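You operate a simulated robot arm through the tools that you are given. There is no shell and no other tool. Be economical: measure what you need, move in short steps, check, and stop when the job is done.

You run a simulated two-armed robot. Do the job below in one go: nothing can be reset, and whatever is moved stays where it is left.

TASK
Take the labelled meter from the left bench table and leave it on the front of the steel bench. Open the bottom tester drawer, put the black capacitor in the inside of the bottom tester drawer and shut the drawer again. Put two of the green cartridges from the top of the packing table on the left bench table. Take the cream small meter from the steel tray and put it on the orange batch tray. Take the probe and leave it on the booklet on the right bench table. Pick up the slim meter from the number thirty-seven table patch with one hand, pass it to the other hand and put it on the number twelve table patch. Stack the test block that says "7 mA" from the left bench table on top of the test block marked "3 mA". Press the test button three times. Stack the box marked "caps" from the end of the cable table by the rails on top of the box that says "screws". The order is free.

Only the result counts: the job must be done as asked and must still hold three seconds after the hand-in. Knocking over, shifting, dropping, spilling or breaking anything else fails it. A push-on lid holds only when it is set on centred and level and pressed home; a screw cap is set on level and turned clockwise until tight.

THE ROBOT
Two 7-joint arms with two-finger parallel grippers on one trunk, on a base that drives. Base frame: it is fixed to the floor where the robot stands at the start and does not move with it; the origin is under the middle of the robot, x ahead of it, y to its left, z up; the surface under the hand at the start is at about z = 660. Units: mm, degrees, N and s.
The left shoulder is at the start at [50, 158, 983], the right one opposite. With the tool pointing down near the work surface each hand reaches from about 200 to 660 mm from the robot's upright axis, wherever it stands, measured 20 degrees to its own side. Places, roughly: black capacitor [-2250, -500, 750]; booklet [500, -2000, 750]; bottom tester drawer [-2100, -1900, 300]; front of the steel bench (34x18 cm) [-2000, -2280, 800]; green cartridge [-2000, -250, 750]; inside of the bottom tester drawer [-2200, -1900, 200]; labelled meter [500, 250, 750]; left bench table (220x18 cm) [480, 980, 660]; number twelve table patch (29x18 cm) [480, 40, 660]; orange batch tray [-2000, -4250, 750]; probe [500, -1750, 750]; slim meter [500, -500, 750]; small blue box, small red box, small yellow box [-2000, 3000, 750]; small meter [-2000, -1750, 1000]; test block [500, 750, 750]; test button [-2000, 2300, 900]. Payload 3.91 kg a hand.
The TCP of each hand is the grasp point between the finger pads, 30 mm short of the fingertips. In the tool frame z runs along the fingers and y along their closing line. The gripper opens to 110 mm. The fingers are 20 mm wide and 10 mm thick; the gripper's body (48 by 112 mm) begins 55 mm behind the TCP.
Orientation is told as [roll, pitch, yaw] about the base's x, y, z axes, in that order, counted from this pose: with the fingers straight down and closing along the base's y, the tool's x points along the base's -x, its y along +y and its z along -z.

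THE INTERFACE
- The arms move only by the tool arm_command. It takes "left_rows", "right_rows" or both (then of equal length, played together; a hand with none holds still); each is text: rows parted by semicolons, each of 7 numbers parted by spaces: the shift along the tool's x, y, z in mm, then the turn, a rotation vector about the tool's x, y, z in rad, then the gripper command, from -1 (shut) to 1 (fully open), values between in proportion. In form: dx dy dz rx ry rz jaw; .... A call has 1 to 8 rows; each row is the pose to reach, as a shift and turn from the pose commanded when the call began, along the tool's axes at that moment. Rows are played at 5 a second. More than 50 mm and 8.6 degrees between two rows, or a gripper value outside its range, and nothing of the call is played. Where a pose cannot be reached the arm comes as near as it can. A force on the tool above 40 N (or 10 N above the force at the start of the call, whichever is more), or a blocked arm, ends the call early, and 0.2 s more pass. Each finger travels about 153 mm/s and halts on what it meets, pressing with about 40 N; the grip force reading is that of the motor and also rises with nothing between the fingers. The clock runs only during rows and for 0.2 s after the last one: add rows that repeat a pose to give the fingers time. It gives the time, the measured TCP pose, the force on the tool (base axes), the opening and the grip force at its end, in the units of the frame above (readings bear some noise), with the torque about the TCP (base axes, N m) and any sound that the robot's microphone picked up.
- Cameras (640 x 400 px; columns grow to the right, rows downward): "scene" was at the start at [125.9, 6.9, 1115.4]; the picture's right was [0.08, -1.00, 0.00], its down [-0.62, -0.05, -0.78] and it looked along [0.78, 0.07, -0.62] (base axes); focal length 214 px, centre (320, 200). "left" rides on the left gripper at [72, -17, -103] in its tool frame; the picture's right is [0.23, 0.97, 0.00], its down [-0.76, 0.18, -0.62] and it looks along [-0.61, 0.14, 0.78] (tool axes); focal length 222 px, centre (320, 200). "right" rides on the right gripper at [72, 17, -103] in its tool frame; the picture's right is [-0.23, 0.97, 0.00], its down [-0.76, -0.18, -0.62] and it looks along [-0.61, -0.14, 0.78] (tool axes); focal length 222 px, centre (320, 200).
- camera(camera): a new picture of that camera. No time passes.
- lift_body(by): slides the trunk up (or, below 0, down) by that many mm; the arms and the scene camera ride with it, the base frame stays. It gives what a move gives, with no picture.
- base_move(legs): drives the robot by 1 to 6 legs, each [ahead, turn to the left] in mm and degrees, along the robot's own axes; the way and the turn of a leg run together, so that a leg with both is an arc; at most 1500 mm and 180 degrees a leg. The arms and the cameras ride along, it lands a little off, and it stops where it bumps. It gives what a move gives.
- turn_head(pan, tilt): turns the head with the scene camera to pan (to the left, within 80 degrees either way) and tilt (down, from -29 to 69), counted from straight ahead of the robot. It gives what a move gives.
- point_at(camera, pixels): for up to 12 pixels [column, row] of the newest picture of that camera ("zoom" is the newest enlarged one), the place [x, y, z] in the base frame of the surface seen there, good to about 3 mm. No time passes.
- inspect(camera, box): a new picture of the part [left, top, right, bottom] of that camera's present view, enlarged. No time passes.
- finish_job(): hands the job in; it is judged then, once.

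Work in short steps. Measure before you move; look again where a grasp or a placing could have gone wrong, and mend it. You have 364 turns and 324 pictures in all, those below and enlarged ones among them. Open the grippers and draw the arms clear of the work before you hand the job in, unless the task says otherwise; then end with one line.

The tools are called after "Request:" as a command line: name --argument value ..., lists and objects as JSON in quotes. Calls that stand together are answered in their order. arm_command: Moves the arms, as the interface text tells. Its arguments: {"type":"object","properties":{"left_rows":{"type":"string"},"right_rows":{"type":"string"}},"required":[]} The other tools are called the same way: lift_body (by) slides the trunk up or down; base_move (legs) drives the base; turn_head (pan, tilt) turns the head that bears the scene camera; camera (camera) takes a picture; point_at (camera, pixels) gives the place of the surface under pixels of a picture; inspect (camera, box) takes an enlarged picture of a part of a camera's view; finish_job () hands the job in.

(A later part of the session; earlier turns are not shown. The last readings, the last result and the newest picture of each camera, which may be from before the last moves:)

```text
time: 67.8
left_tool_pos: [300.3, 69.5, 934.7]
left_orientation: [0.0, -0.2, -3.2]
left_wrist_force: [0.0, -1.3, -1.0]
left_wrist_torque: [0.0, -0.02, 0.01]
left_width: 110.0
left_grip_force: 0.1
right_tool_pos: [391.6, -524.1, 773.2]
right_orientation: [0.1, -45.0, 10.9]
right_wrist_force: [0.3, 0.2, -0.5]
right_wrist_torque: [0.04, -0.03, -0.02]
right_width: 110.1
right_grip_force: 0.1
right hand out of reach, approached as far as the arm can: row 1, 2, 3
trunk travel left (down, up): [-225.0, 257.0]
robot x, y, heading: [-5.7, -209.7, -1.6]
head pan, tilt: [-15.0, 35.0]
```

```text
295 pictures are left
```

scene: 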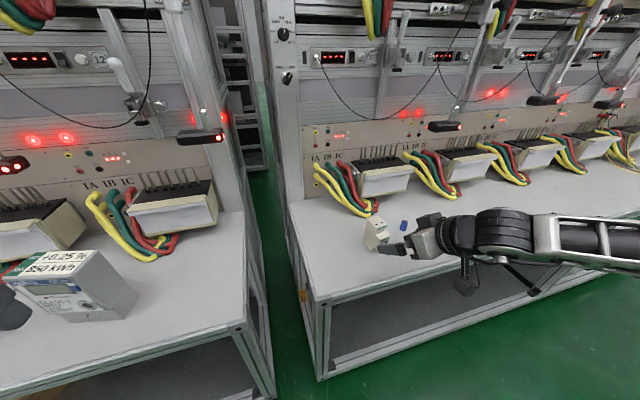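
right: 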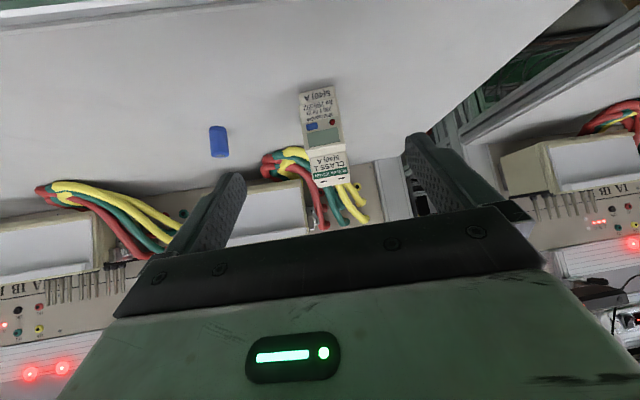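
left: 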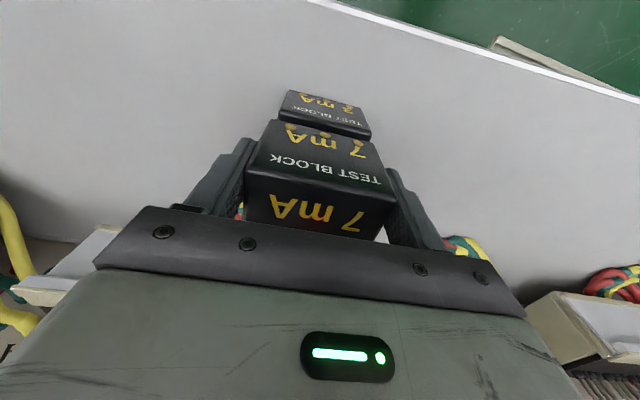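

Lined up. I advance 60 mm along the fingers and look.

Request:
arm_command --right_rows "0 0 30 0 0 0 1; 0 0 60 0 0 0 1; 0 0 60 0 0 0 1"

Request:
camera --camera "right"

Request:
inspect --camera "scene" --box '[330, 180, 570, 330]'

```text
time: 68.5
left_tool_pos: [301.0, 69.2, 934.7]
left_orientation: [0.0, -0.2, -3.1]
left_wrist_force: [-0.1, -0.5, -0.5]
left_wrist_torque: [0.02, 0.01, 0.0]
left_width: 110.1
left_grip_force: 0.2
right_tool_pos: [431.9, -515.1, 730.7]
right_orientation: [-0.1, -45.1, 11.0]
right_wrist_force: [-0.1, 0.5, 0.4]
right_wrist_torque: [0.01, 0.02, -0.01]
right_width: 109.7
right_grip_force: 0.1
trunk travel left (down, up): [-225.0, 257.0]
robot x, y, heading: [-6.7, -209.7, -1.4]
head pan, tilt: [-15.0, 35.0]
```

```text
294 pictures are left
```

right: 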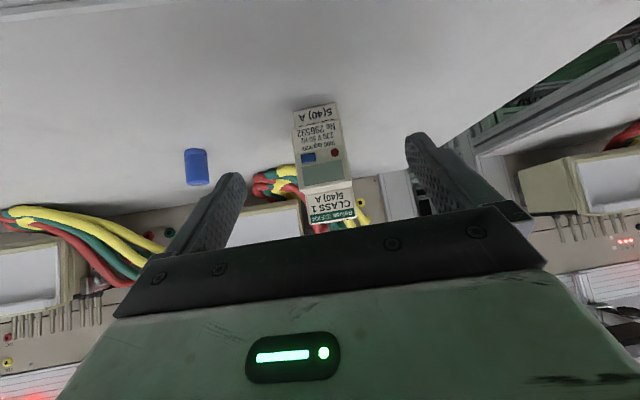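

```text
2.67 times, centred on (450, 255) of scene
```

zoom: 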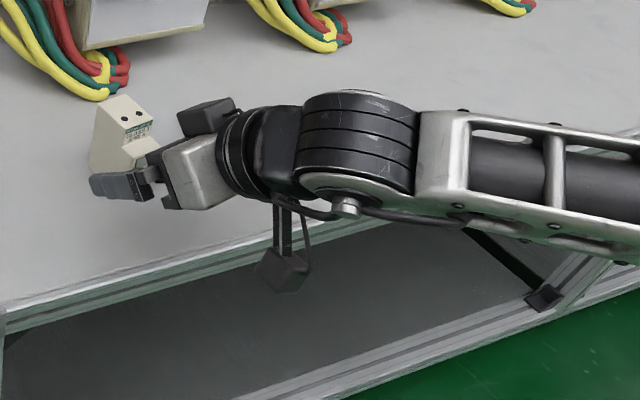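

Still clear of the table. I advance the last 46 mm and close.

Request:
arm_command --right_rows "0 0 24 0 0 0 1; 0 0 46 0 0 0 1; 0 0 46 0 0 0 1; 0 0 46 0 0 0 0; 0 0 46 0 0 0 -1; 0 0 46 0 0 0 -1; 0 0 46 0 0 0 -1"

Request:
camera --camera "right"

Request:
inspect --camera "scene" --box '[330, 180, 490, 280]'

```text
time: 70.2
left_tool_pos: [299.4, 69.4, 934.7]
left_orientation: [-0.1, -0.2, -3.1]
left_wrist_force: [-0.5, 0.6, -0.3]
left_wrist_torque: [0.0, -0.04, -0.01]
left_width: 109.9
left_grip_force: 0.0
right_tool_pos: [463.3, -508.8, 699.4]
right_orientation: [0.1, -45.0, 10.9]
right_wrist_force: [-0.3, -0.4, 0.4]
right_wrist_torque: [0.06, -0.01, 0.03]
right_width: 35.9
right_grip_force: 39.7
trunk travel left (down, up): [-225.0, 257.0]
robot x, y, heading: [-5.7, -211.3, -1.4]
head pan, tilt: [-15.0, 35.0]
```

```text
292 pictures are left
```

right: 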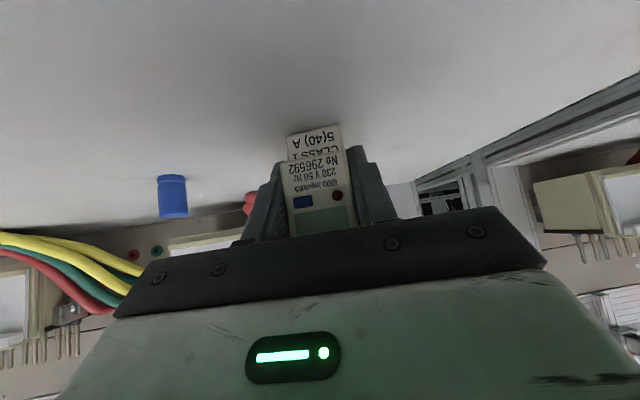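

```text
4.00 times, centred on (410, 230) of scene
```

zoom: 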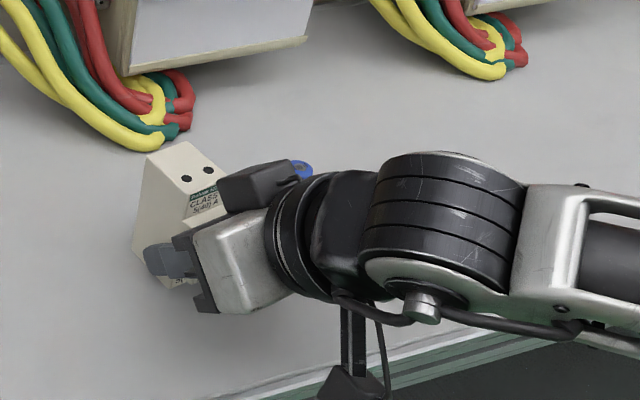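

Gripped (35.9 mm). A black box sits on the upper side of the right hand near the meter; I measure it before planning the handover.

Request:
point_at --camera "zoom" --pixels '[[240, 180], [290, 175], [230, 205], [215, 180], [345, 390], [180, 155], [235, 250], [330, 200], [400, 165]]'

```text
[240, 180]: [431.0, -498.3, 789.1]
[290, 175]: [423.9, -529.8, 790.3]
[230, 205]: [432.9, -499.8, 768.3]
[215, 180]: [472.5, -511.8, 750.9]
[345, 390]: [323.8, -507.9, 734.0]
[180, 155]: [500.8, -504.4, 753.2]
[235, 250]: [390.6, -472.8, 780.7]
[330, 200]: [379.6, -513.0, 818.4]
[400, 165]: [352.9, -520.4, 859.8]
```

I lift and bring the meter up and inward toward the middle between the arms.

Request:
arm_command --right_rows "-10 0 -10 0 0 0 -1; -32 0 -32 0 0 0 -1; -64 0 -64 0 0 0 -1; -85 29.5 -77 0 0 0 -1; -94.5 70.6 -89 0 0 0 -1; -100 112 -98 0 0 0 -1; -106 158 -106 0 0 0 -1; -105 204 -107 0 0 0 -1"

Request:
camera --camera "scene"

```text
time: 72.0
left_tool_pos: [300.0, 69.3, 934.3]
left_orientation: [-0.1, -0.3, -3.1]
left_wrist_force: [0.4, -0.4, 0.1]
left_wrist_torque: [0.0, -0.04, -0.01]
left_width: 110.0
left_grip_force: 0.0
right_tool_pos: [423.7, -311.4, 848.5]
right_orientation: [0.1, -45.1, 10.9]
right_wrist_force: [-0.1, 0.7, -0.7]
right_wrist_torque: [-0.01, 0.01, 0.0]
right_width: 35.7
right_grip_force: 39.9
trunk travel left (down, up): [-225.0, 257.0]
robot x, y, heading: [-4.7, -214.2, -1.5]
head pan, tilt: [-15.0, 35.0]
```

```text
290 pictures are left
```

scene: 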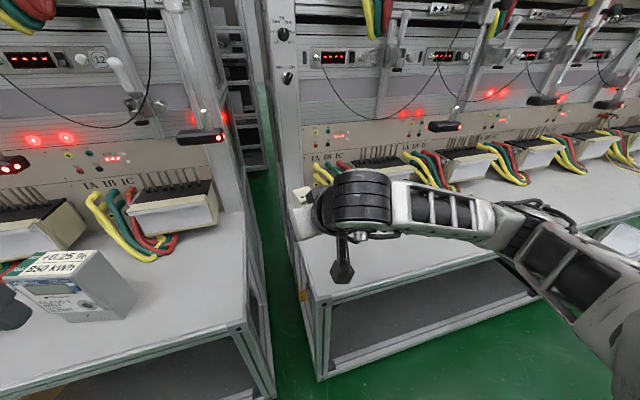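

Moving further inward by 170 mm to y≈-140.

Request:
arm_command --right_rows "-2 43 2 0 0 0 -1; -3 86 3 0 0 0 -1; -5 130 5 0 0 0 -1; -6 172 6 0 0 0 -1; -6 172 6 0 0 0 -1"

Request:
camera --camera "scene"

Request:
camera --camera "left"

```text
time: 73.2
left_tool_pos: [300.1, 70.0, 934.6]
left_orientation: [-0.1, -0.2, -3.2]
left_wrist_force: [0.0, -1.0, 0.3]
left_wrist_torque: [0.0, -0.02, 0.0]
left_width: 109.9
left_grip_force: 0.1
right_tool_pos: [398.8, -137.4, 847.3]
right_orientation: [0.1, -45.0, 10.9]
right_wrist_force: [0.0, -0.6, -1.5]
right_wrist_torque: [0.0, 0.05, 0.02]
right_width: 35.6
right_grip_force: 39.9
trunk travel left (down, up): [-225.0, 257.0]
robot x, y, heading: [-7.6, -211.9, -1.2]
head pan, tilt: [-15.0, 35.0]
```

```text
289 pictures are left
```

scene: 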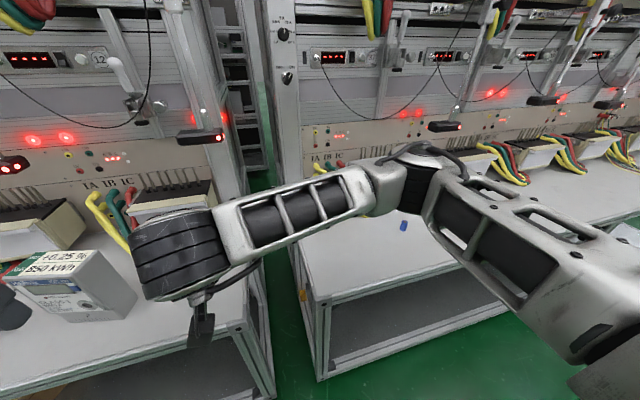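

```text
288 pictures are left
```

left: 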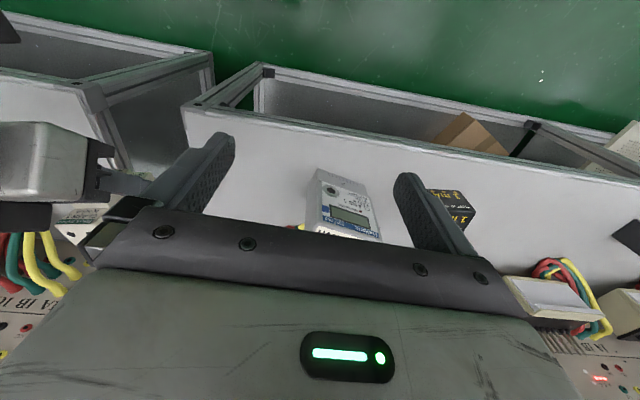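

The meter is at mid reach. I now turn the left hand to yaw 11° and pitch +12° while raising it.

Request:
arm_command --left_rows "0 0 -20 0 0 -0.125 1; 0 0 -40 0 0 -0.246 1; 0 0 -60 0 0 -0.246 1"

Request:
arm_command --left_rows "0 0 -10 0 0.11 0 1; 0 0 -20 0 0.21 0 1; 0 0 -20 0 0.21 0 1"

```text
time: 74.0
left_tool_pos: [298.5, 68.9, 996.1]
left_orientation: [-0.2, -0.1, 11.0]
left_wrist_force: [-0.3, 0.9, -0.1]
left_wrist_torque: [0.0, 0.02, -0.02]
left_width: 110.0
left_grip_force: 0.1
right_tool_pos: [398.3, -138.2, 847.7]
right_orientation: [0.1, -44.9, 11.0]
right_wrist_force: [1.0, 0.6, -1.4]
right_wrist_torque: [-0.02, 0.04, 0.05]
right_width: 35.9
right_grip_force: 40.1
trunk travel left (down, up): [-225.0, 257.0]
robot x, y, heading: [-9.4, -216.5, -1.5]
head pan, tilt: [-15.0, 35.0]
```

```text
time: 74.8
left_tool_pos: [300.1, 68.9, 1016.0]
left_orientation: [-0.1, 11.9, 11.0]
left_wrist_force: [-0.1, 1.1, 0.1]
left_wrist_torque: [-0.05, 0.01, 0.03]
left_width: 109.8
left_grip_force: 0.0
right_tool_pos: [399.5, -137.6, 847.3]
right_orientation: [0.0, -44.9, 10.9]
right_wrist_force: [0.1, 0.3, -1.8]
right_wrist_torque: [-0.01, 0.05, 0.02]
right_width: 35.9
right_grip_force: 39.9
trunk travel left (down, up): [-225.0, 257.0]
robot x, y, heading: [-5.1, -208.5, -1.4]
head pan, tilt: [-15.0, 35.0]
```

I send the left hand forward first, then sideways above the meter.

Request:
arm_command --left_rows "-37 -7 -3 0 0 0 1; -75 -14 -6 0 0 0 1; -112 -22 -8 0 0 0 1; -149 -29 -11 0 0 0 1; -141 -77 -3.5 0 0 0 1; -133 -125 4 0 0 0 1; -125 -172 11.5 0 0 0 1; -117.4 -220 19 0 0 0 1"

Request:
turn_head --pan 10 --tilt 25

Request:
camera --camera "scene"

Request:
camera --camera "left"

```text
time: 76.5
left_tool_pos: [436.2, -69.3, 969.0]
left_orientation: [-0.3, 11.8, 11.0]
left_wrist_force: [0.0, 0.1, 0.0]
left_wrist_torque: [-0.01, 0.02, -0.01]
left_width: 109.9
left_grip_force: 0.0
left hand out of reach, approached as far as the arm can: row 7, 8
right_tool_pos: [397.3, -138.5, 847.3]
right_orientation: [0.0, -45.0, 11.0]
right_wrist_force: [0.5, -0.6, -1.8]
right_wrist_torque: [-0.03, 0.04, 0.01]
right_width: 36.0
right_grip_force: 40.2
trunk travel left (down, up): [-225.0, 257.0]
robot x, y, heading: [-5.2, -209.9, -1.3]
head pan, tilt: [-15.0, 35.0]
```

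```text
time: 77.4
left_tool_pos: [437.6, -69.7, 971.3]
left_orientation: [-0.2, 11.9, 11.0]
left_wrist_force: [-0.5, -0.1, 0.5]
left_wrist_torque: [-0.02, 0.01, -0.01]
left_width: 109.6
left_grip_force: 0.1
right_tool_pos: [398.5, -139.3, 847.2]
right_orientation: [-0.1, -45.0, 10.9]
right_wrist_force: [0.2, -0.2, -0.6]
right_wrist_torque: [-0.02, 0.03, 0.0]
right_width: 35.7
right_grip_force: 39.9
trunk travel left (down, up): [-225.0, 257.0]
robot x, y, heading: [-7.8, -213.4, -1.3]
head pan, tilt: [10.0, 25.0]
```

```text
287 pictures are left
```

scene: 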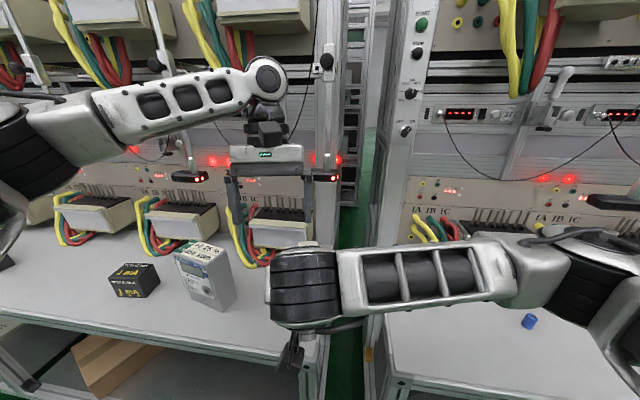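

```text
286 pictures are left
```

left: 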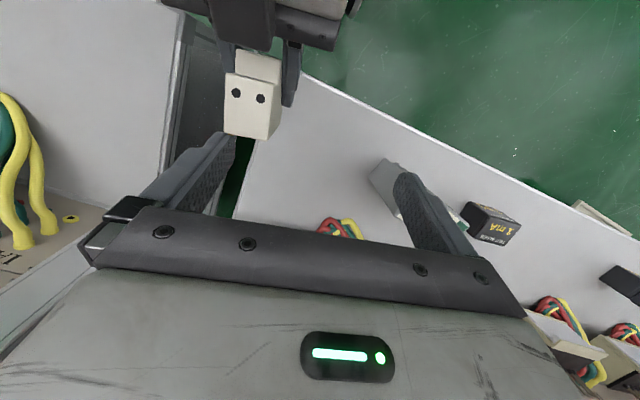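

The left camera shows the meter's top at (250,105). I measure it, then bring the right hand further left.

Request:
point_at --camera "left" --pixels '[[250, 95], [228, 78], [274, 86], [226, 130], [268, 138], [250, 115]]'

Request:
arm_command --right_rows "-2 20 2 0 0 0 -1; -4 40 4 0 0 0 -1; -6 60 6 0 0 0 -1; -6 60 6 0 0 0 -1"

```text
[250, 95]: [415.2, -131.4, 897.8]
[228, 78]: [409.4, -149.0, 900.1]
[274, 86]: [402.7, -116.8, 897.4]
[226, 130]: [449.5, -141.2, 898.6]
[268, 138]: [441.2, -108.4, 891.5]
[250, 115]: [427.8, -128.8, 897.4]
```

```text
time: 78.4
left_tool_pos: [436.6, -68.8, 970.1]
left_orientation: [-0.3, 11.8, 10.9]
left_wrist_force: [-0.6, 0.5, 0.5]
left_wrist_torque: [0.03, 0.01, 0.0]
left_width: 110.1
left_grip_force: 0.1
right_tool_pos: [396.6, -78.1, 848.1]
right_orientation: [0.1, -45.0, 10.9]
right_wrist_force: [0.2, 0.3, -1.5]
right_wrist_torque: [-0.06, 0.0, 0.03]
right_width: 35.8
right_grip_force: 40.0
trunk travel left (down, up): [-225.0, 257.0]
robot x, y, heading: [-8.7, -214.8, -1.5]
head pan, tilt: [10.0, 25.0]
```

The meter top centre is now ≈(424,-68,899). I lower the left hand around it in two steps.

Request:
arm_command --left_rows "-4 0.7 28 0 0 0 1; -8 1.4 56 0 0 0 1; -8 1.4 56 0 0 0 1"

Request:
camera --camera "left"

Request:
camera --camera "scene"

```text
time: 79.2
left_tool_pos: [433.9, -70.3, 913.0]
left_orientation: [-0.3, 11.9, 11.1]
left_wrist_force: [0.1, -0.4, -0.4]
left_wrist_torque: [0.01, -0.01, -0.02]
left_width: 110.2
left_grip_force: 0.2
right_tool_pos: [396.0, -79.1, 848.6]
right_orientation: [-0.1, -45.0, 11.0]
right_wrist_force: [-1.0, -0.4, -1.2]
right_wrist_torque: [-0.01, 0.02, 0.01]
right_width: 35.8
right_grip_force: 40.0
trunk travel left (down, up): [-225.0, 257.0]
robot x, y, heading: [-5.7, -212.7, -1.6]
head pan, tilt: [10.0, 25.0]
```

```text
285 pictures are left
```

left: 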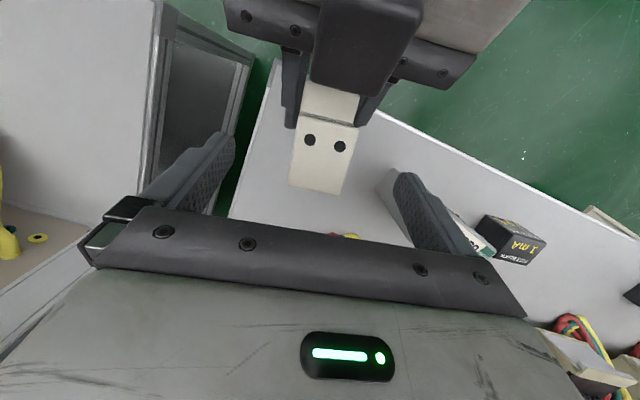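

```text
284 pictures are left
```

scene: 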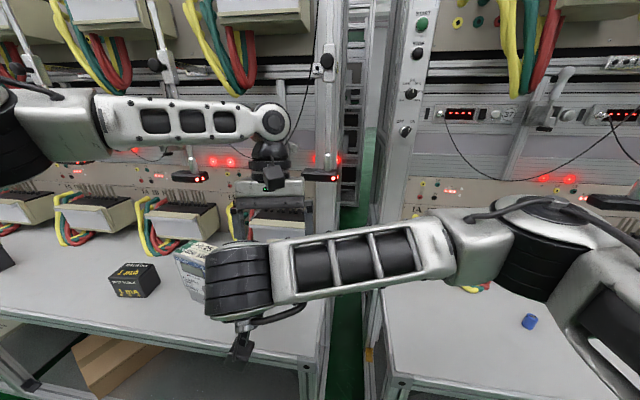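

Good clearance. Final 28 mm down, then close the left hand gently on the meter.

Request:
arm_command --left_rows "-2 2 14 0 0 0 1; -3.3 3.5 28 0 0 0 1; -3.3 3.5 28 0 0 0 1; -3.3 3.5 28 0 0 0 0; -3.3 3.5 28 0 0 0 -1; -3.3 3.5 28 0 0 0 -1; -3.3 3.5 28 0 0 0 -1"

Request:
camera --camera "left"

```text
time: 80.8
left_tool_pos: [431.4, -68.9, 887.8]
left_orientation: [-0.6, 11.9, 10.9]
left_wrist_force: [0.5, -32.3, -0.2]
left_wrist_torque: [-0.03, 0.32, 0.87]
left_width: 35.3
left_grip_force: 39.4
right_tool_pos: [395.3, -76.7, 849.1]
right_orientation: [0.3, -45.1, 11.2]
right_wrist_force: [-0.1, 31.6, -0.1]
right_wrist_torque: [-1.11, -0.34, 0.3]
right_width: 35.7
right_grip_force: 39.5
trunk travel left (down, up): [-225.0, 257.0]
robot x, y, heading: [-4.9, -209.9, -1.5]
head pan, tilt: [10.0, 25.0]
```

```text
283 pictures are left
```

left: 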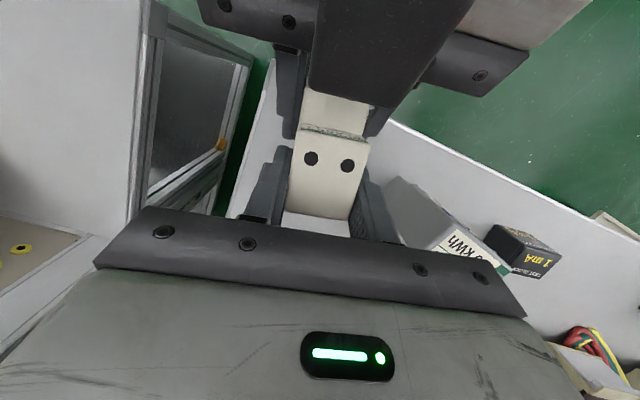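

Both hold it, with a 32 N side load between them. I open the right hand and draw it straight back.

Request:
arm_command --right_rows "0 0 0 0 0 0 -0.2; 0 0 0 0 0 0 0; 0 0 0 0 0 0 0.2; 15 0 -15 0 0 0 0.4; 30 0 -30 0 0 0 0.4; 45 0 -45 0 0 0 0.4; 58 0 -58 0 0 0 0.4"

Request:
camera --camera "left"

Request:
camera --camera "scene"

```text
time: 82.4
left_tool_pos: [431.3, -65.8, 886.1]
left_orientation: [-0.1, 11.8, 11.0]
left_wrist_force: [0.3, -0.1, 0.2]
left_wrist_torque: [-0.01, -0.03, -0.02]
left_width: 35.8
left_grip_force: 40.0
right_tool_pos: [315.8, -93.0, 849.2]
right_orientation: [-0.1, -45.0, 10.9]
right_wrist_force: [-0.9, -0.1, 0.5]
right_wrist_torque: [-0.01, 0.02, -0.07]
right_width: 77.1
right_grip_force: 0.1
trunk travel left (down, up): [-225.0, 257.0]
robot x, y, heading: [-5.6, -211.0, -1.5]
head pan, tilt: [10.0, 25.0]
```

```text
282 pictures are left
```

left: 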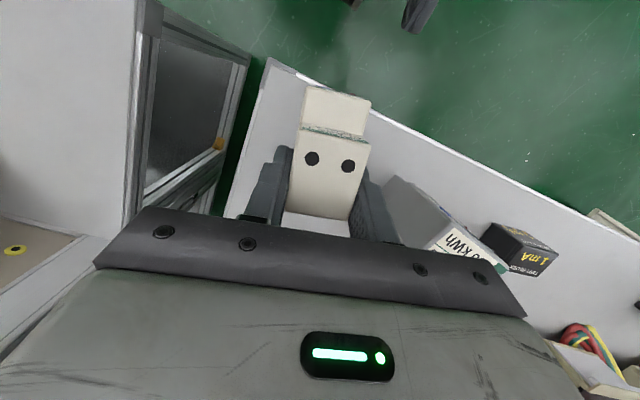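

```text
281 pictures are left
```

scene: 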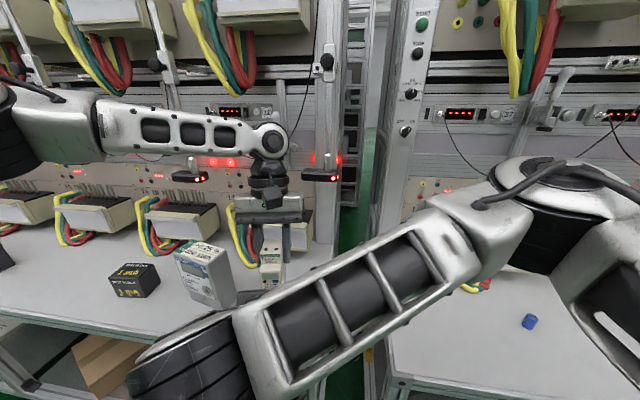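

The left hand has the meter alone. I move the right hand away to its side, straightening its pitch.

Request:
arm_command --right_rows "6 -40 -6 0 0.1 0 0.4; 11 -80 -11 0 0.2 0 0.4; 17 -120 -17 0 0.3 0 0.4; 22 -160 -22 0 0.4 0 0.4; 28 -200 -28 0 0.52 0 0.6; 34 -245 -34 0 0.65 0 1; 34 -245 -34 0 0.785 0 1; 34 -245 -34 0 0.785 0 1"

Request:
arm_command --left_rows "-22 15 0 0 0 0 -1; -45 32 0 0 0 0 -1; -53 48 20 0 0 0 -1; -64 48 55 0 0 0 -1; -66 47.5 74 0 0 0 -1; -66 47.5 74 0 0 0 -1"

Request:
camera --camera "scene"

```text
time: 84.2
left_tool_pos: [432.2, -65.6, 885.3]
left_orientation: [-0.1, 11.9, 11.0]
left_wrist_force: [0.7, -0.2, 0.0]
left_wrist_torque: [-0.01, 0.0, -0.02]
left_width: 35.5
left_grip_force: 39.7
right_tool_pos: [314.7, -341.6, 848.9]
right_orientation: [0.1, 0.0, 11.1]
right_wrist_force: [-0.8, 0.2, -0.2]
right_wrist_torque: [0.02, 0.02, 0.0]
right_width: 110.1
right_grip_force: 0.2
trunk travel left (down, up): [-225.0, 257.0]
robot x, y, heading: [-4.6, -215.2, -1.1]
head pan, tilt: [10.0, 25.0]
```

```text
time: 85.6
left_tool_pos: [468.1, -10.7, 800.5]
left_orientation: [-0.1, 11.9, 11.0]
left_wrist_force: [0.0, 0.1, 0.6]
left_wrist_torque: [0.0, -0.02, 0.0]
left_width: 35.8
left_grip_force: 40.0
right_tool_pos: [315.0, -342.2, 849.0]
right_orientation: [0.0, -0.1, 10.9]
right_wrist_force: [-0.7, -0.2, 0.7]
right_wrist_torque: [0.0, -0.02, -0.03]
right_width: 110.1
right_grip_force: 0.1
trunk travel left (down, up): [-225.0, 257.0]
robot x, y, heading: [-4.6, -211.8, -1.3]
head pan, tilt: [10.0, 25.0]
```

```text
280 pictures are left
```

scene: 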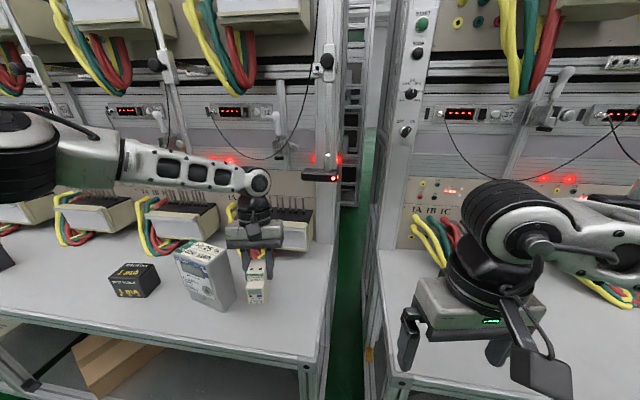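

Over patch 12. I lower 52 mm straight down and check the gap.

Request:
arm_command --left_rows "-5.4 0 25.4 0 0 0 -1; -10.8 0 50.8 0 0 0 -1; -10.8 0 50.8 0 0 0 -1"

Request:
inspect --camera "scene" --box '[160, 210, 320, 310]'

```text
time: 86.4
left_tool_pos: [462.9, -5.9, 754.5]
left_orientation: [-0.2, 11.8, 10.9]
left_wrist_force: [0.1, -0.4, 0.3]
left_wrist_torque: [0.0, -0.07, 0.03]
left_width: 35.7
left_grip_force: 39.9
left hand out of reach, approached as far as the arm can: row 2, 3
right_tool_pos: [315.1, -341.4, 847.8]
right_orientation: [0.0, 0.1, 10.9]
right_wrist_force: [0.4, 0.7, -0.3]
right_wrist_torque: [-0.02, 0.02, 0.01]
right_width: 109.9
right_grip_force: 0.2
trunk travel left (down, up): [-225.0, 257.0]
robot x, y, heading: [-5.9, -212.0, -1.4]
head pan, tilt: [10.0, 25.0]
```

```text
4.00 times, centred on (240, 260) of scene
```

zoom: 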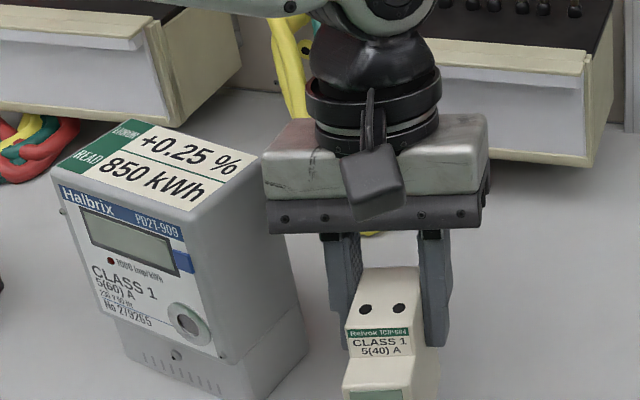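

The arm's limit shows at low z, so I lower the rest by the trunk: 14 mm first.

Request:
lift_body --by -14

Request:
camera --camera "left"

Request:
inspect --camera "scene" --box '[200, 230, 300, 320]'

```text
time: 87.1
left_tool_pos: [462.6, -5.3, 741.0]
left_orientation: [-0.2, 11.7, 10.9]
left_wrist_force: [0.8, 0.2, -0.9]
left_wrist_torque: [0.02, 0.0, -0.01]
left_width: 35.7
left_grip_force: 39.4
right_tool_pos: [314.8, -342.7, 834.5]
right_orientation: [0.0, 0.0, 10.8]
right_wrist_force: [1.0, -0.2, -0.5]
right_wrist_torque: [-0.01, 0.0, 0.01]
right_width: 110.0
right_grip_force: 0.0
trunk travel left (down, up): [-211.0, 271.0]
robot x, y, heading: [-7.2, -212.2, -1.3]
head pan, tilt: [10.0, 25.0]
```

```text
278 pictures are left
```

left: 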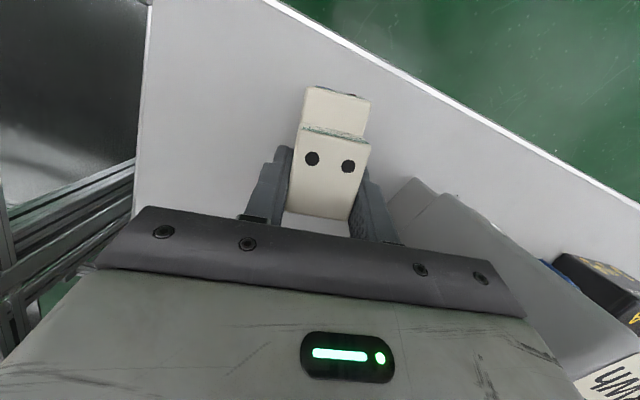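

```text
4.44 times, centred on (250, 275) of scene
```

zoom: 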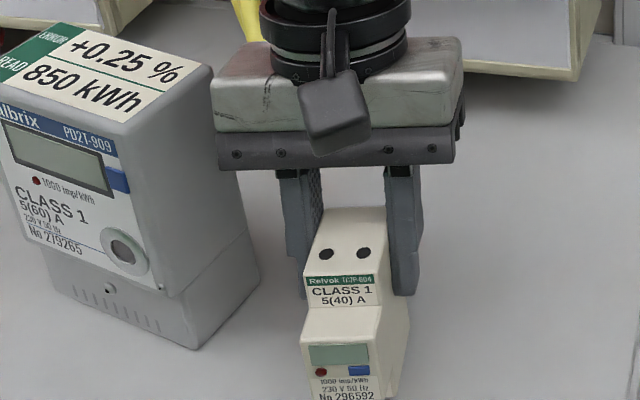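

No contact yet; bottom should be ≈2–3 mm up. Lower 3 more.

Request:
lift_body --by -3

```text
time: 87.6
left_tool_pos: [461.2, -6.9, 737.4]
left_orientation: [-0.2, 11.7, 10.9]
left_wrist_force: [0.9, 0.6, 0.0]
left_wrist_torque: [0.0, -0.03, -0.02]
left_width: 35.5
left_grip_force: 40.3
right_tool_pos: [315.0, -341.9, 832.3]
right_orientation: [-0.1, 0.0, 10.8]
right_wrist_force: [0.1, -0.7, 0.3]
right_wrist_torque: [-0.01, -0.01, 0.01]
right_width: 110.1
right_grip_force: 0.1
trunk travel left (down, up): [-208.0, 274.0]
robot x, y, heading: [-5.8, -212.5, -1.3]
head pan, tilt: [10.0, 25.0]
```

Request:
lift_body --by -2

Request:
turn_head --pan 20 --tilt 45

Request:
inspect --camera "scene" --box '[240, 130, 400, 230]'

```text
time: 88.1
left_tool_pos: [462.5, -7.9, 737.4]
left_orientation: [-0.1, 11.7, 11.1]
left_wrist_force: [-1.5, 1.5, 8.5]
left_wrist_torque: [0.33, 0.17, 0.0]
left_width: 35.6
left_grip_force: 40.2
right_tool_pos: [314.8, -342.4, 829.4]
right_orientation: [0.0, -0.1, 11.0]
right_wrist_force: [-0.4, 0.5, -0.2]
right_wrist_torque: [0.04, 0.0, 0.01]
right_width: 110.1
right_grip_force: 0.1
trunk travel left (down, up): [-206.0, 276.0]
robot x, y, heading: [-8.1, -210.9, -1.4]
head pan, tilt: [10.0, 25.0]
```

```text
time: 88.9
left_tool_pos: [462.8, -6.2, 737.1]
left_orientation: [-0.2, 11.8, 11.0]
left_wrist_force: [-0.9, 2.9, 15.0]
left_wrist_torque: [0.25, 0.24, -0.04]
left_width: 35.6
left_grip_force: 40.4
right_tool_pos: [315.7, -342.5, 829.2]
right_orientation: [0.1, -0.1, 10.9]
right_wrist_force: [-0.4, -0.1, 0.0]
right_wrist_torque: [-0.02, -0.03, 0.02]
right_width: 109.9
right_grip_force: 0.1
trunk travel left (down, up): [-206.0, 276.0]
robot x, y, heading: [-5.1, -210.7, -1.5]
head pan, tilt: [20.0, 45.0]
```

```text
4.00 times, centred on (320, 180) of scene
```

zoom: 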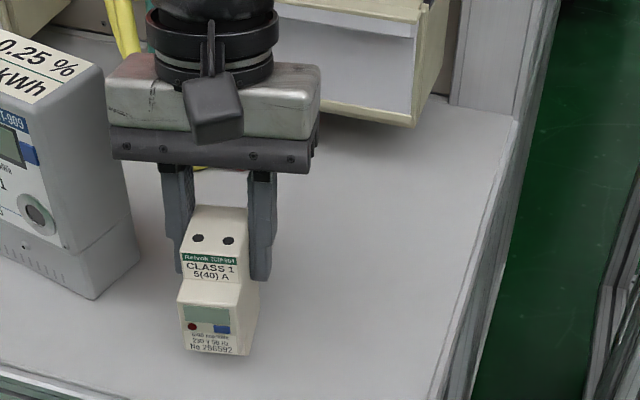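

The meter stands on the table (15 N contact). I open and rise.

Request:
arm_command --left_rows "0 0 0 0 0 0 -0.2; 0 0 0 0 0 0 0.1; 0 0 0 0 0 0 0.3; 6 0 -29 0 0 0 0.3; 15 0 -70 0 0 0 0.3; 23 0 -110 0 0 0 1; 23 0 -110 0 0 0 1"

Request:
inspect --camera "scene" --box '[200, 100, 400, 225]'

```text
time: 90.5
left_tool_pos: [462.0, -7.4, 847.5]
left_orientation: [-0.1, 11.8, 11.0]
left_wrist_force: [-0.1, -0.6, 0.1]
left_wrist_torque: [0.04, 0.01, 0.01]
left_width: 110.1
left_grip_force: 0.0
right_tool_pos: [315.2, -342.5, 829.3]
right_orientation: [0.0, -0.2, 10.9]
right_wrist_force: [-0.4, -0.1, -0.2]
right_wrist_torque: [-0.02, -0.03, 0.0]
right_width: 109.7
right_grip_force: 0.2
trunk travel left (down, up): [-206.0, 276.0]
robot x, y, heading: [-7.9, -213.9, -1.5]
head pan, tilt: [20.0, 45.0]
```

```text
3.20 times, centred on (300, 162) of scene
```

zoom: 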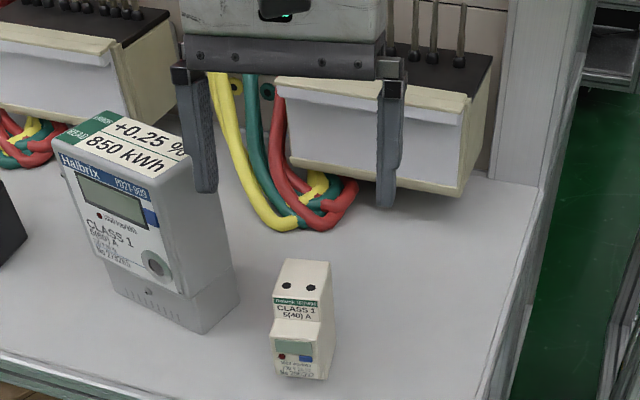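

The slim meter stands on patch 12. Now the labelled meter: I measure its top and faces.

Request:
point_at --camera "zoom" --pixels '[[58, 152], [108, 114], [190, 158], [145, 203], [120, 155], [225, 290], [188, 325], [105, 280], [100, 200], [200, 240], [232, 250], [215, 215]]'

```text
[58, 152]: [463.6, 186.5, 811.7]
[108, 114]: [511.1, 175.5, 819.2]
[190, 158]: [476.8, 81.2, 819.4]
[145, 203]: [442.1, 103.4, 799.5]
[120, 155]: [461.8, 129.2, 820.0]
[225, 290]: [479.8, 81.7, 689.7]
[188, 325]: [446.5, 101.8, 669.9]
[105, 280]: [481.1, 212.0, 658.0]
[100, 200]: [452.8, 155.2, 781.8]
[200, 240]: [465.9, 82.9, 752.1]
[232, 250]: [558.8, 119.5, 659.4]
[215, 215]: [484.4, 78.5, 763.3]
```

The meter is 100 wide × 50 deep, top centre ≈(474,132,820), front yawed about −14°. I level the left hand and lift it, then turn to grip along the depth (yaw 76°).

Request:
arm_command --left_rows "10 0 -20 0 -0.1 0 1; 20 20 -40 0 -0.206 0 1; 30 40 -60 0 -0.206 0 1; 30 40 -60 0 -0.206 0 1"

Request:
arm_command --left_rows "0 0 0 0 0 -0.142 1; 0 0 0 0 0 -0.284 1; 0 0 0 0 0 -0.426 1; 0 0 0 0 0 -0.568 1; 0 0 0 0 0 -0.71 1; 0 0 0 0 0 -0.852 1; 0 0 0 0 0 -0.994 1; 0 0 0 0 0 -1.134 1"

```text
time: 91.5
left_tool_pos: [438.8, 30.1, 913.2]
left_orientation: [-0.2, 0.1, 11.0]
left_wrist_force: [0.4, 0.0, -0.2]
left_wrist_torque: [-0.02, 0.01, -0.01]
left_width: 109.7
left_grip_force: 0.1
right_tool_pos: [315.3, -343.8, 829.6]
right_orientation: [-0.1, -0.2, 10.9]
right_wrist_force: [-0.2, 0.0, -1.0]
right_wrist_torque: [-0.03, 0.0, -0.01]
right_width: 109.8
right_grip_force: 0.0
trunk travel left (down, up): [-206.0, 276.0]
robot x, y, heading: [-8.7, -212.2, -1.3]
head pan, tilt: [20.0, 45.0]
```

```text
time: 93.3
left_tool_pos: [436.8, 29.8, 913.4]
left_orientation: [0.0, 0.2, 76.1]
left_wrist_force: [0.4, -0.1, -0.2]
left_wrist_torque: [-0.01, -0.03, -0.01]
left_width: 110.2
left_grip_force: 0.1
right_tool_pos: [315.9, -342.6, 829.7]
right_orientation: [0.0, -0.1, 10.9]
right_wrist_force: [-0.3, -0.5, -0.6]
right_wrist_torque: [0.0, -0.03, 0.0]
right_width: 109.8
right_grip_force: 0.0
trunk travel left (down, up): [-206.0, 276.0]
robot x, y, heading: [-6.5, -210.8, -1.4]
head pan, tilt: [20.0, 45.0]
```

Yaw 76° works. I move over the labelled meter.

Request:
arm_command --left_rows "-36 -4 0 0 0 0 1; -72 -8 0 0 0 0 1; -108 -11 0 0 0 0 1; -108 -11 15 0 0 0 1"

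Request:
camera --camera "left"

Request:
camera --camera "scene"

```text
time: 94.3
left_tool_pos: [476.2, 133.0, 897.6]
left_orientation: [-0.1, 0.2, 76.1]
left_wrist_force: [-0.6, -0.3, -0.6]
left_wrist_torque: [0.03, 0.02, 0.0]
left_width: 110.0
left_grip_force: 0.1
right_tool_pos: [313.4, -341.9, 828.9]
right_orientation: [0.0, 0.1, 10.9]
right_wrist_force: [-0.4, 0.1, 0.3]
right_wrist_torque: [0.01, 0.0, -0.01]
right_width: 109.8
right_grip_force: 0.1
trunk travel left (down, up): [-206.0, 276.0]
robot x, y, heading: [-7.6, -207.8, -1.4]
head pan, tilt: [20.0, 45.0]
```

```text
274 pictures are left
```

left: 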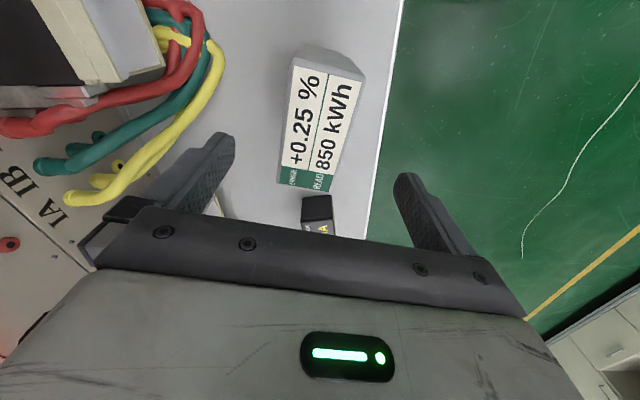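

```text
273 pictures are left
```

scene: 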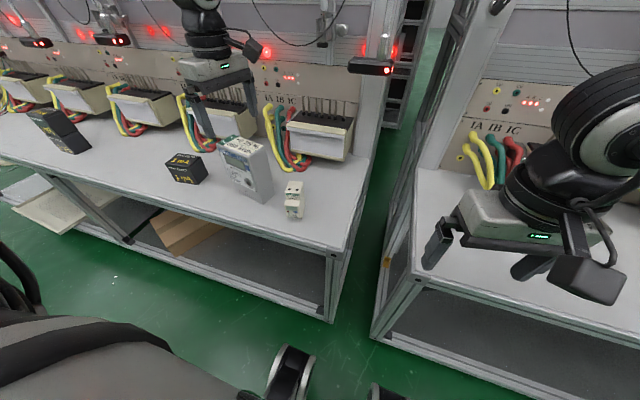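

I measure the top from the left camera to confirm the centring.

Request:
point_at --camera "left" --pixels '[[295, 70], [362, 85], [282, 182], [330, 188], [318, 130]]'

```text
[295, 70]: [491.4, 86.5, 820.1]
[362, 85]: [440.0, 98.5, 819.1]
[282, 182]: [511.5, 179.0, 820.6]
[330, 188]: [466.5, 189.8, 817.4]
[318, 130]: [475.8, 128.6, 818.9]
```

Centre is (477,138). I shift 5 mm and descend to z≈785, then close.

Request:
arm_command --left_rows "-5 0 37 0 0 0 1; -5 0 75 0 0 0 1; -5 0 110 0 0 0 1; -5 0 110 0 0 0 1; -5 0 110 0 0 0 0; -5 0 110 0 0 0 -1; -5 0 110 0 0 0 -1; -5 0 110 0 0 0 -1"

Request:
camera --camera "left"

```text
time: 96.1
left_tool_pos: [477.8, 136.6, 787.0]
left_orientation: [-0.1, 0.2, 76.0]
left_wrist_force: [2.1, -0.7, 1.4]
left_wrist_torque: [-0.18, -0.08, 0.05]
left_width: 57.6
left_grip_force: 40.2
right_tool_pos: [315.4, -342.4, 829.9]
right_orientation: [0.0, 0.0, 11.0]
right_wrist_force: [0.6, 0.4, 0.3]
right_wrist_torque: [0.02, 0.02, 0.01]
right_width: 110.3
right_grip_force: 0.0
trunk travel left (down, up): [-206.0, 276.0]
robot x, y, heading: [-4.1, -212.7, -1.3]
head pan, tilt: [20.0, 45.0]
```

```text
272 pictures are left
```

left: 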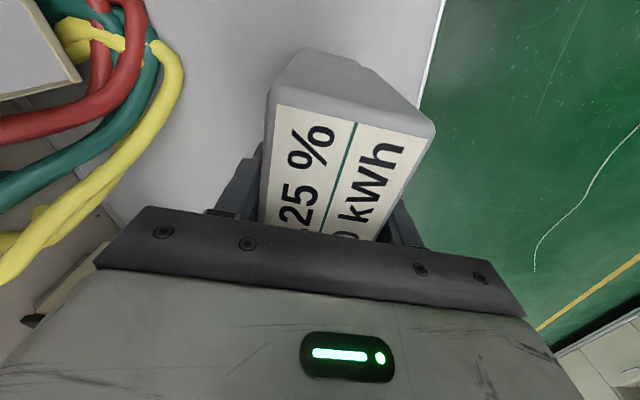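

Gripped at 57.6. I lift 140 mm and draw it back toward the robot.

Request:
arm_command --left_rows "0 0 -35 0 0 0 -1; 0 0 -75 0 0 0 -1; 0 0 -115 0 0 0 -1; 0 0 -145 0 0 0 -1; 10 40 -145 0 0 0 -1; 20 80 -145 0 0 0 -1; 28 115 -145 0 0 0 -1; 37 150 -145 0 0 0 -1"

Request:
camera --camera "scene"

```text
time: 97.9
left_tool_pos: [319.6, 142.0, 934.0]
left_orientation: [0.0, 0.2, 76.1]
left_wrist_force: [-0.1, 0.4, -5.3]
left_wrist_torque: [0.0, 0.01, -0.03]
left_width: 57.9
left_grip_force: 39.4
right_tool_pos: [314.9, -342.5, 829.8]
right_orientation: [0.0, 0.1, 10.9]
right_wrist_force: [1.1, 0.5, -0.5]
right_wrist_torque: [-0.01, 0.02, 0.03]
right_width: 109.9
right_grip_force: 0.0
trunk travel left (down, up): [-206.0, 276.0]
robot x, y, heading: [-7.5, -210.5, -1.5]
head pan, tilt: [20.0, 45.0]
```

```text
271 pictures are left
```

scene: 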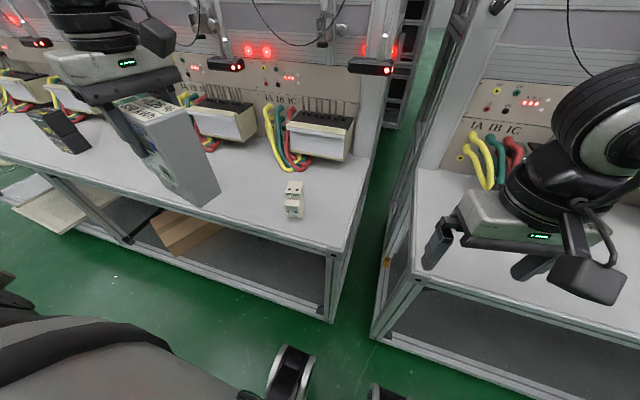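

Held. Before driving along the aisle toward the probe I look to the right.

Request:
turn_head --pan -70 --tilt 20

Request:
camera --camera "scene"

```text
time: 99.6
left_tool_pos: [321.2, 141.7, 934.5]
left_orientation: [0.1, 0.2, 76.0]
left_wrist_force: [-0.7, -0.5, -4.4]
left_wrist_torque: [0.01, 0.01, -0.04]
left_width: 58.1
left_grip_force: 40.1
right_tool_pos: [315.8, -343.0, 829.9]
right_orientation: [0.0, 0.0, 10.9]
right_wrist_force: [0.0, 0.7, -0.8]
right_wrist_torque: [-0.01, 0.06, 0.0]
right_width: 109.9
right_grip_force: 0.0
trunk travel left (down, up): [-206.0, 276.0]
robot x, y, heading: [-3.9, -209.8, -1.5]
head pan, tilt: [-70.0, 20.0]
```

```text
270 pictures are left
```

scene: 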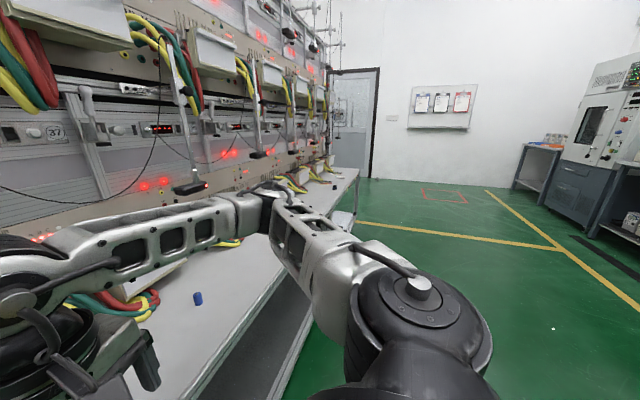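

The aisle is clear. I drive back along it to y≈-1550.

Request:
base_move --legs '[[0, 91.4], [-1340, 0], [0, -90]]'

Request:
turn_head --pan -25 --tilt 38

Request:
camera --camera "scene"

```text
time: 114.1
left_tool_pos: [315.2, -1206.3, 933.4]
left_orientation: [0.0, 0.3, 76.3]
left_wrist_force: [0.6, -0.2, -3.3]
left_wrist_torque: [-0.02, -0.05, -0.02]
left_width: 57.9
left_grip_force: 39.4
right_tool_pos: [314.9, -1690.0, 828.7]
right_orientation: [0.0, 0.0, 11.3]
right_wrist_force: [0.5, -0.1, -0.8]
right_wrist_torque: [0.01, -0.04, 0.0]
right_width: 110.0
right_grip_force: 0.1
trunk travel left (down, up): [-206.0, 276.0]
robot x, y, heading: [-6.3, -1561.5, -1.0]
head pan, tilt: [-70.0, 20.0]
```

```text
time: 115.2
left_tool_pos: [316.8, -1206.4, 932.8]
left_orientation: [-0.1, 0.2, 76.3]
left_wrist_force: [0.5, 0.2, -4.4]
left_wrist_torque: [0.0, 0.04, 0.0]
left_width: 57.8
left_grip_force: 40.3
right_tool_pos: [315.4, -1690.4, 828.9]
right_orientation: [0.0, 0.0, 11.3]
right_wrist_force: [-0.1, -0.4, 0.2]
right_wrist_torque: [-0.01, -0.01, -0.02]
right_width: 109.8
right_grip_force: 0.1
trunk travel left (down, up): [-206.0, 276.0]
robot x, y, heading: [-6.3, -1562.3, -1.2]
head pan, tilt: [-25.0, 38.0]
```

```text
269 pictures are left
```

scene: 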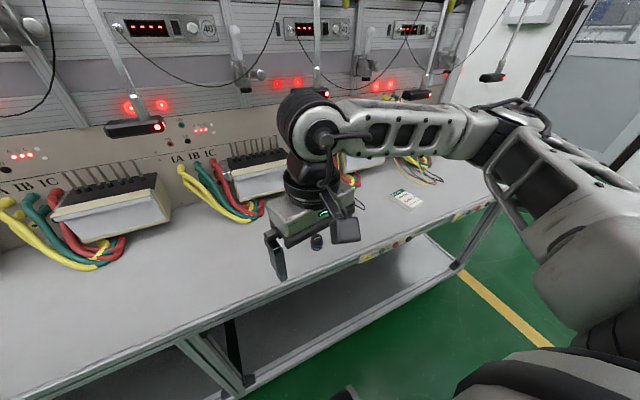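

The booklet is at (405,200); something dark stands at (317,242) behind the right hand. I look with the right camera.

Request:
camera --camera "right"

Request:
inspect --camera "scene" --box '[280, 170, 440, 270]'

Request:
point_at --camera "zoom" --pixels '[[150, 285], [500, 115], [440, 105], [510, 80], [565, 130], [490, 155]]'

```text
268 pictures are left
```

right: 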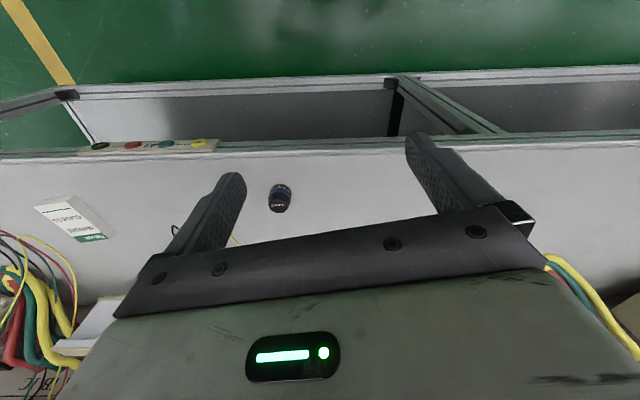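

```text
4.00 times, centred on (360, 220) of scene
```

zoom: 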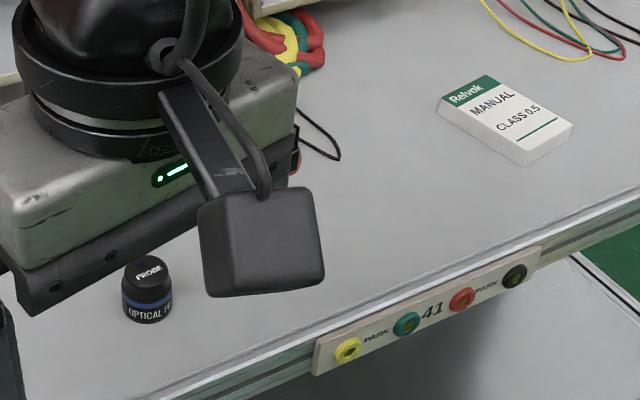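

```text
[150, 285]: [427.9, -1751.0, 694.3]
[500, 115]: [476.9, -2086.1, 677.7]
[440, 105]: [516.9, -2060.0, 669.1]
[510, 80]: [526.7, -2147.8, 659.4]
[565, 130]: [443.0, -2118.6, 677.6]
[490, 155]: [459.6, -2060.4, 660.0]
```

The probe is the black cylinder at ≈(428,-1751,694); perhaps it has a cord. I lift the right hand aside to see.

Request:
arm_command --right_rows "0 40 -20 0 0 0 1; 0 80 -40 0 0 0 1; 0 120 -60 0 0 0 1; 0 150 -80 0 0 0 1"

Request:
inspect --camera "scene" --box '[280, 170, 440, 270]'

```text
time: 116.2
left_tool_pos: [316.3, -1205.9, 933.6]
left_orientation: [-0.1, 0.2, 76.3]
left_wrist_force: [-0.2, 0.4, -4.3]
left_wrist_torque: [-0.03, 0.03, 0.0]
left_width: 57.9
left_grip_force: 40.2
right_tool_pos: [284.9, -1542.3, 908.6]
right_orientation: [0.0, 0.0, 11.3]
right_wrist_force: [-0.2, -0.1, -0.1]
right_wrist_torque: [-0.02, 0.02, 0.01]
right_width: 109.9
right_grip_force: 0.0
trunk travel left (down, up): [-206.0, 276.0]
robot x, y, heading: [-5.7, -1560.4, -0.9]
head pan, tilt: [-25.0, 38.0]
```

```text
4.00 times, centred on (360, 220) of scene
```

zoom: 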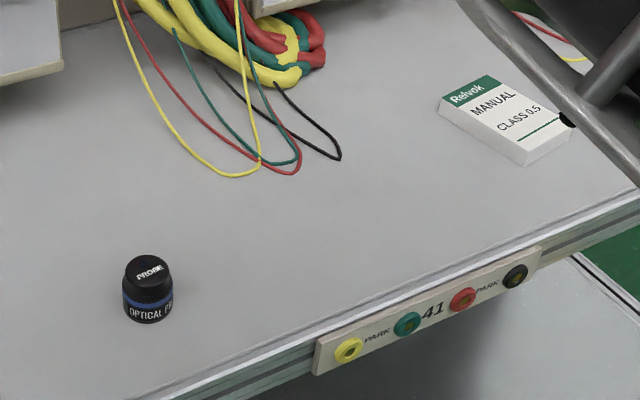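

The probe is a free-standing cylinder. I measure it and the booklet.

Request:
point_at --camera "zoom" --pixels '[[148, 268], [128, 272], [167, 268], [148, 316], [445, 103], [495, 80], [565, 125], [522, 150], [505, 112], [148, 258]]'

```text
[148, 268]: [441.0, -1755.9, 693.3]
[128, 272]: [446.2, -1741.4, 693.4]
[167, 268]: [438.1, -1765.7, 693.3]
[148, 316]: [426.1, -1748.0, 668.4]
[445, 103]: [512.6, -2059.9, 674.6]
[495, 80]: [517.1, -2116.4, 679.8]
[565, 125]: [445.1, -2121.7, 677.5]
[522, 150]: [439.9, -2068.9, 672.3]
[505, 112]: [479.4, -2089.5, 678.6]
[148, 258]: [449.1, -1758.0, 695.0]
```

The probe's centre is (443,-1755), top 694; the booklet's centre (478,-2091), top 677. I move the right hand above the probe.

Request:
arm_command --right_rows "-16 -34 0 0 0 0 1; -32 -68 10 0 0 0 1; -48 -103 20 0 0 0 1; -65 -137 45 0 0 0 1; -81 -171 80 0 0 0 1; -97 -205 115 0 0 0 1; -113 -240 149 0 0 0 1; -113 -240 149 0 0 0 1"

Request:
camera --camera "right"

```text
refused: row 5 steps farther than a row can; nothing moved
```

```text
265 pictures are left
```

right: 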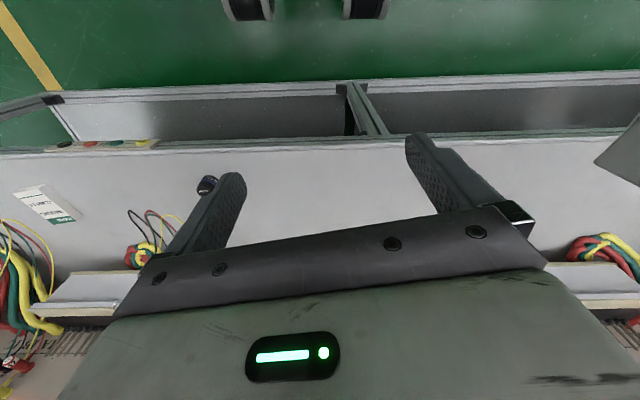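

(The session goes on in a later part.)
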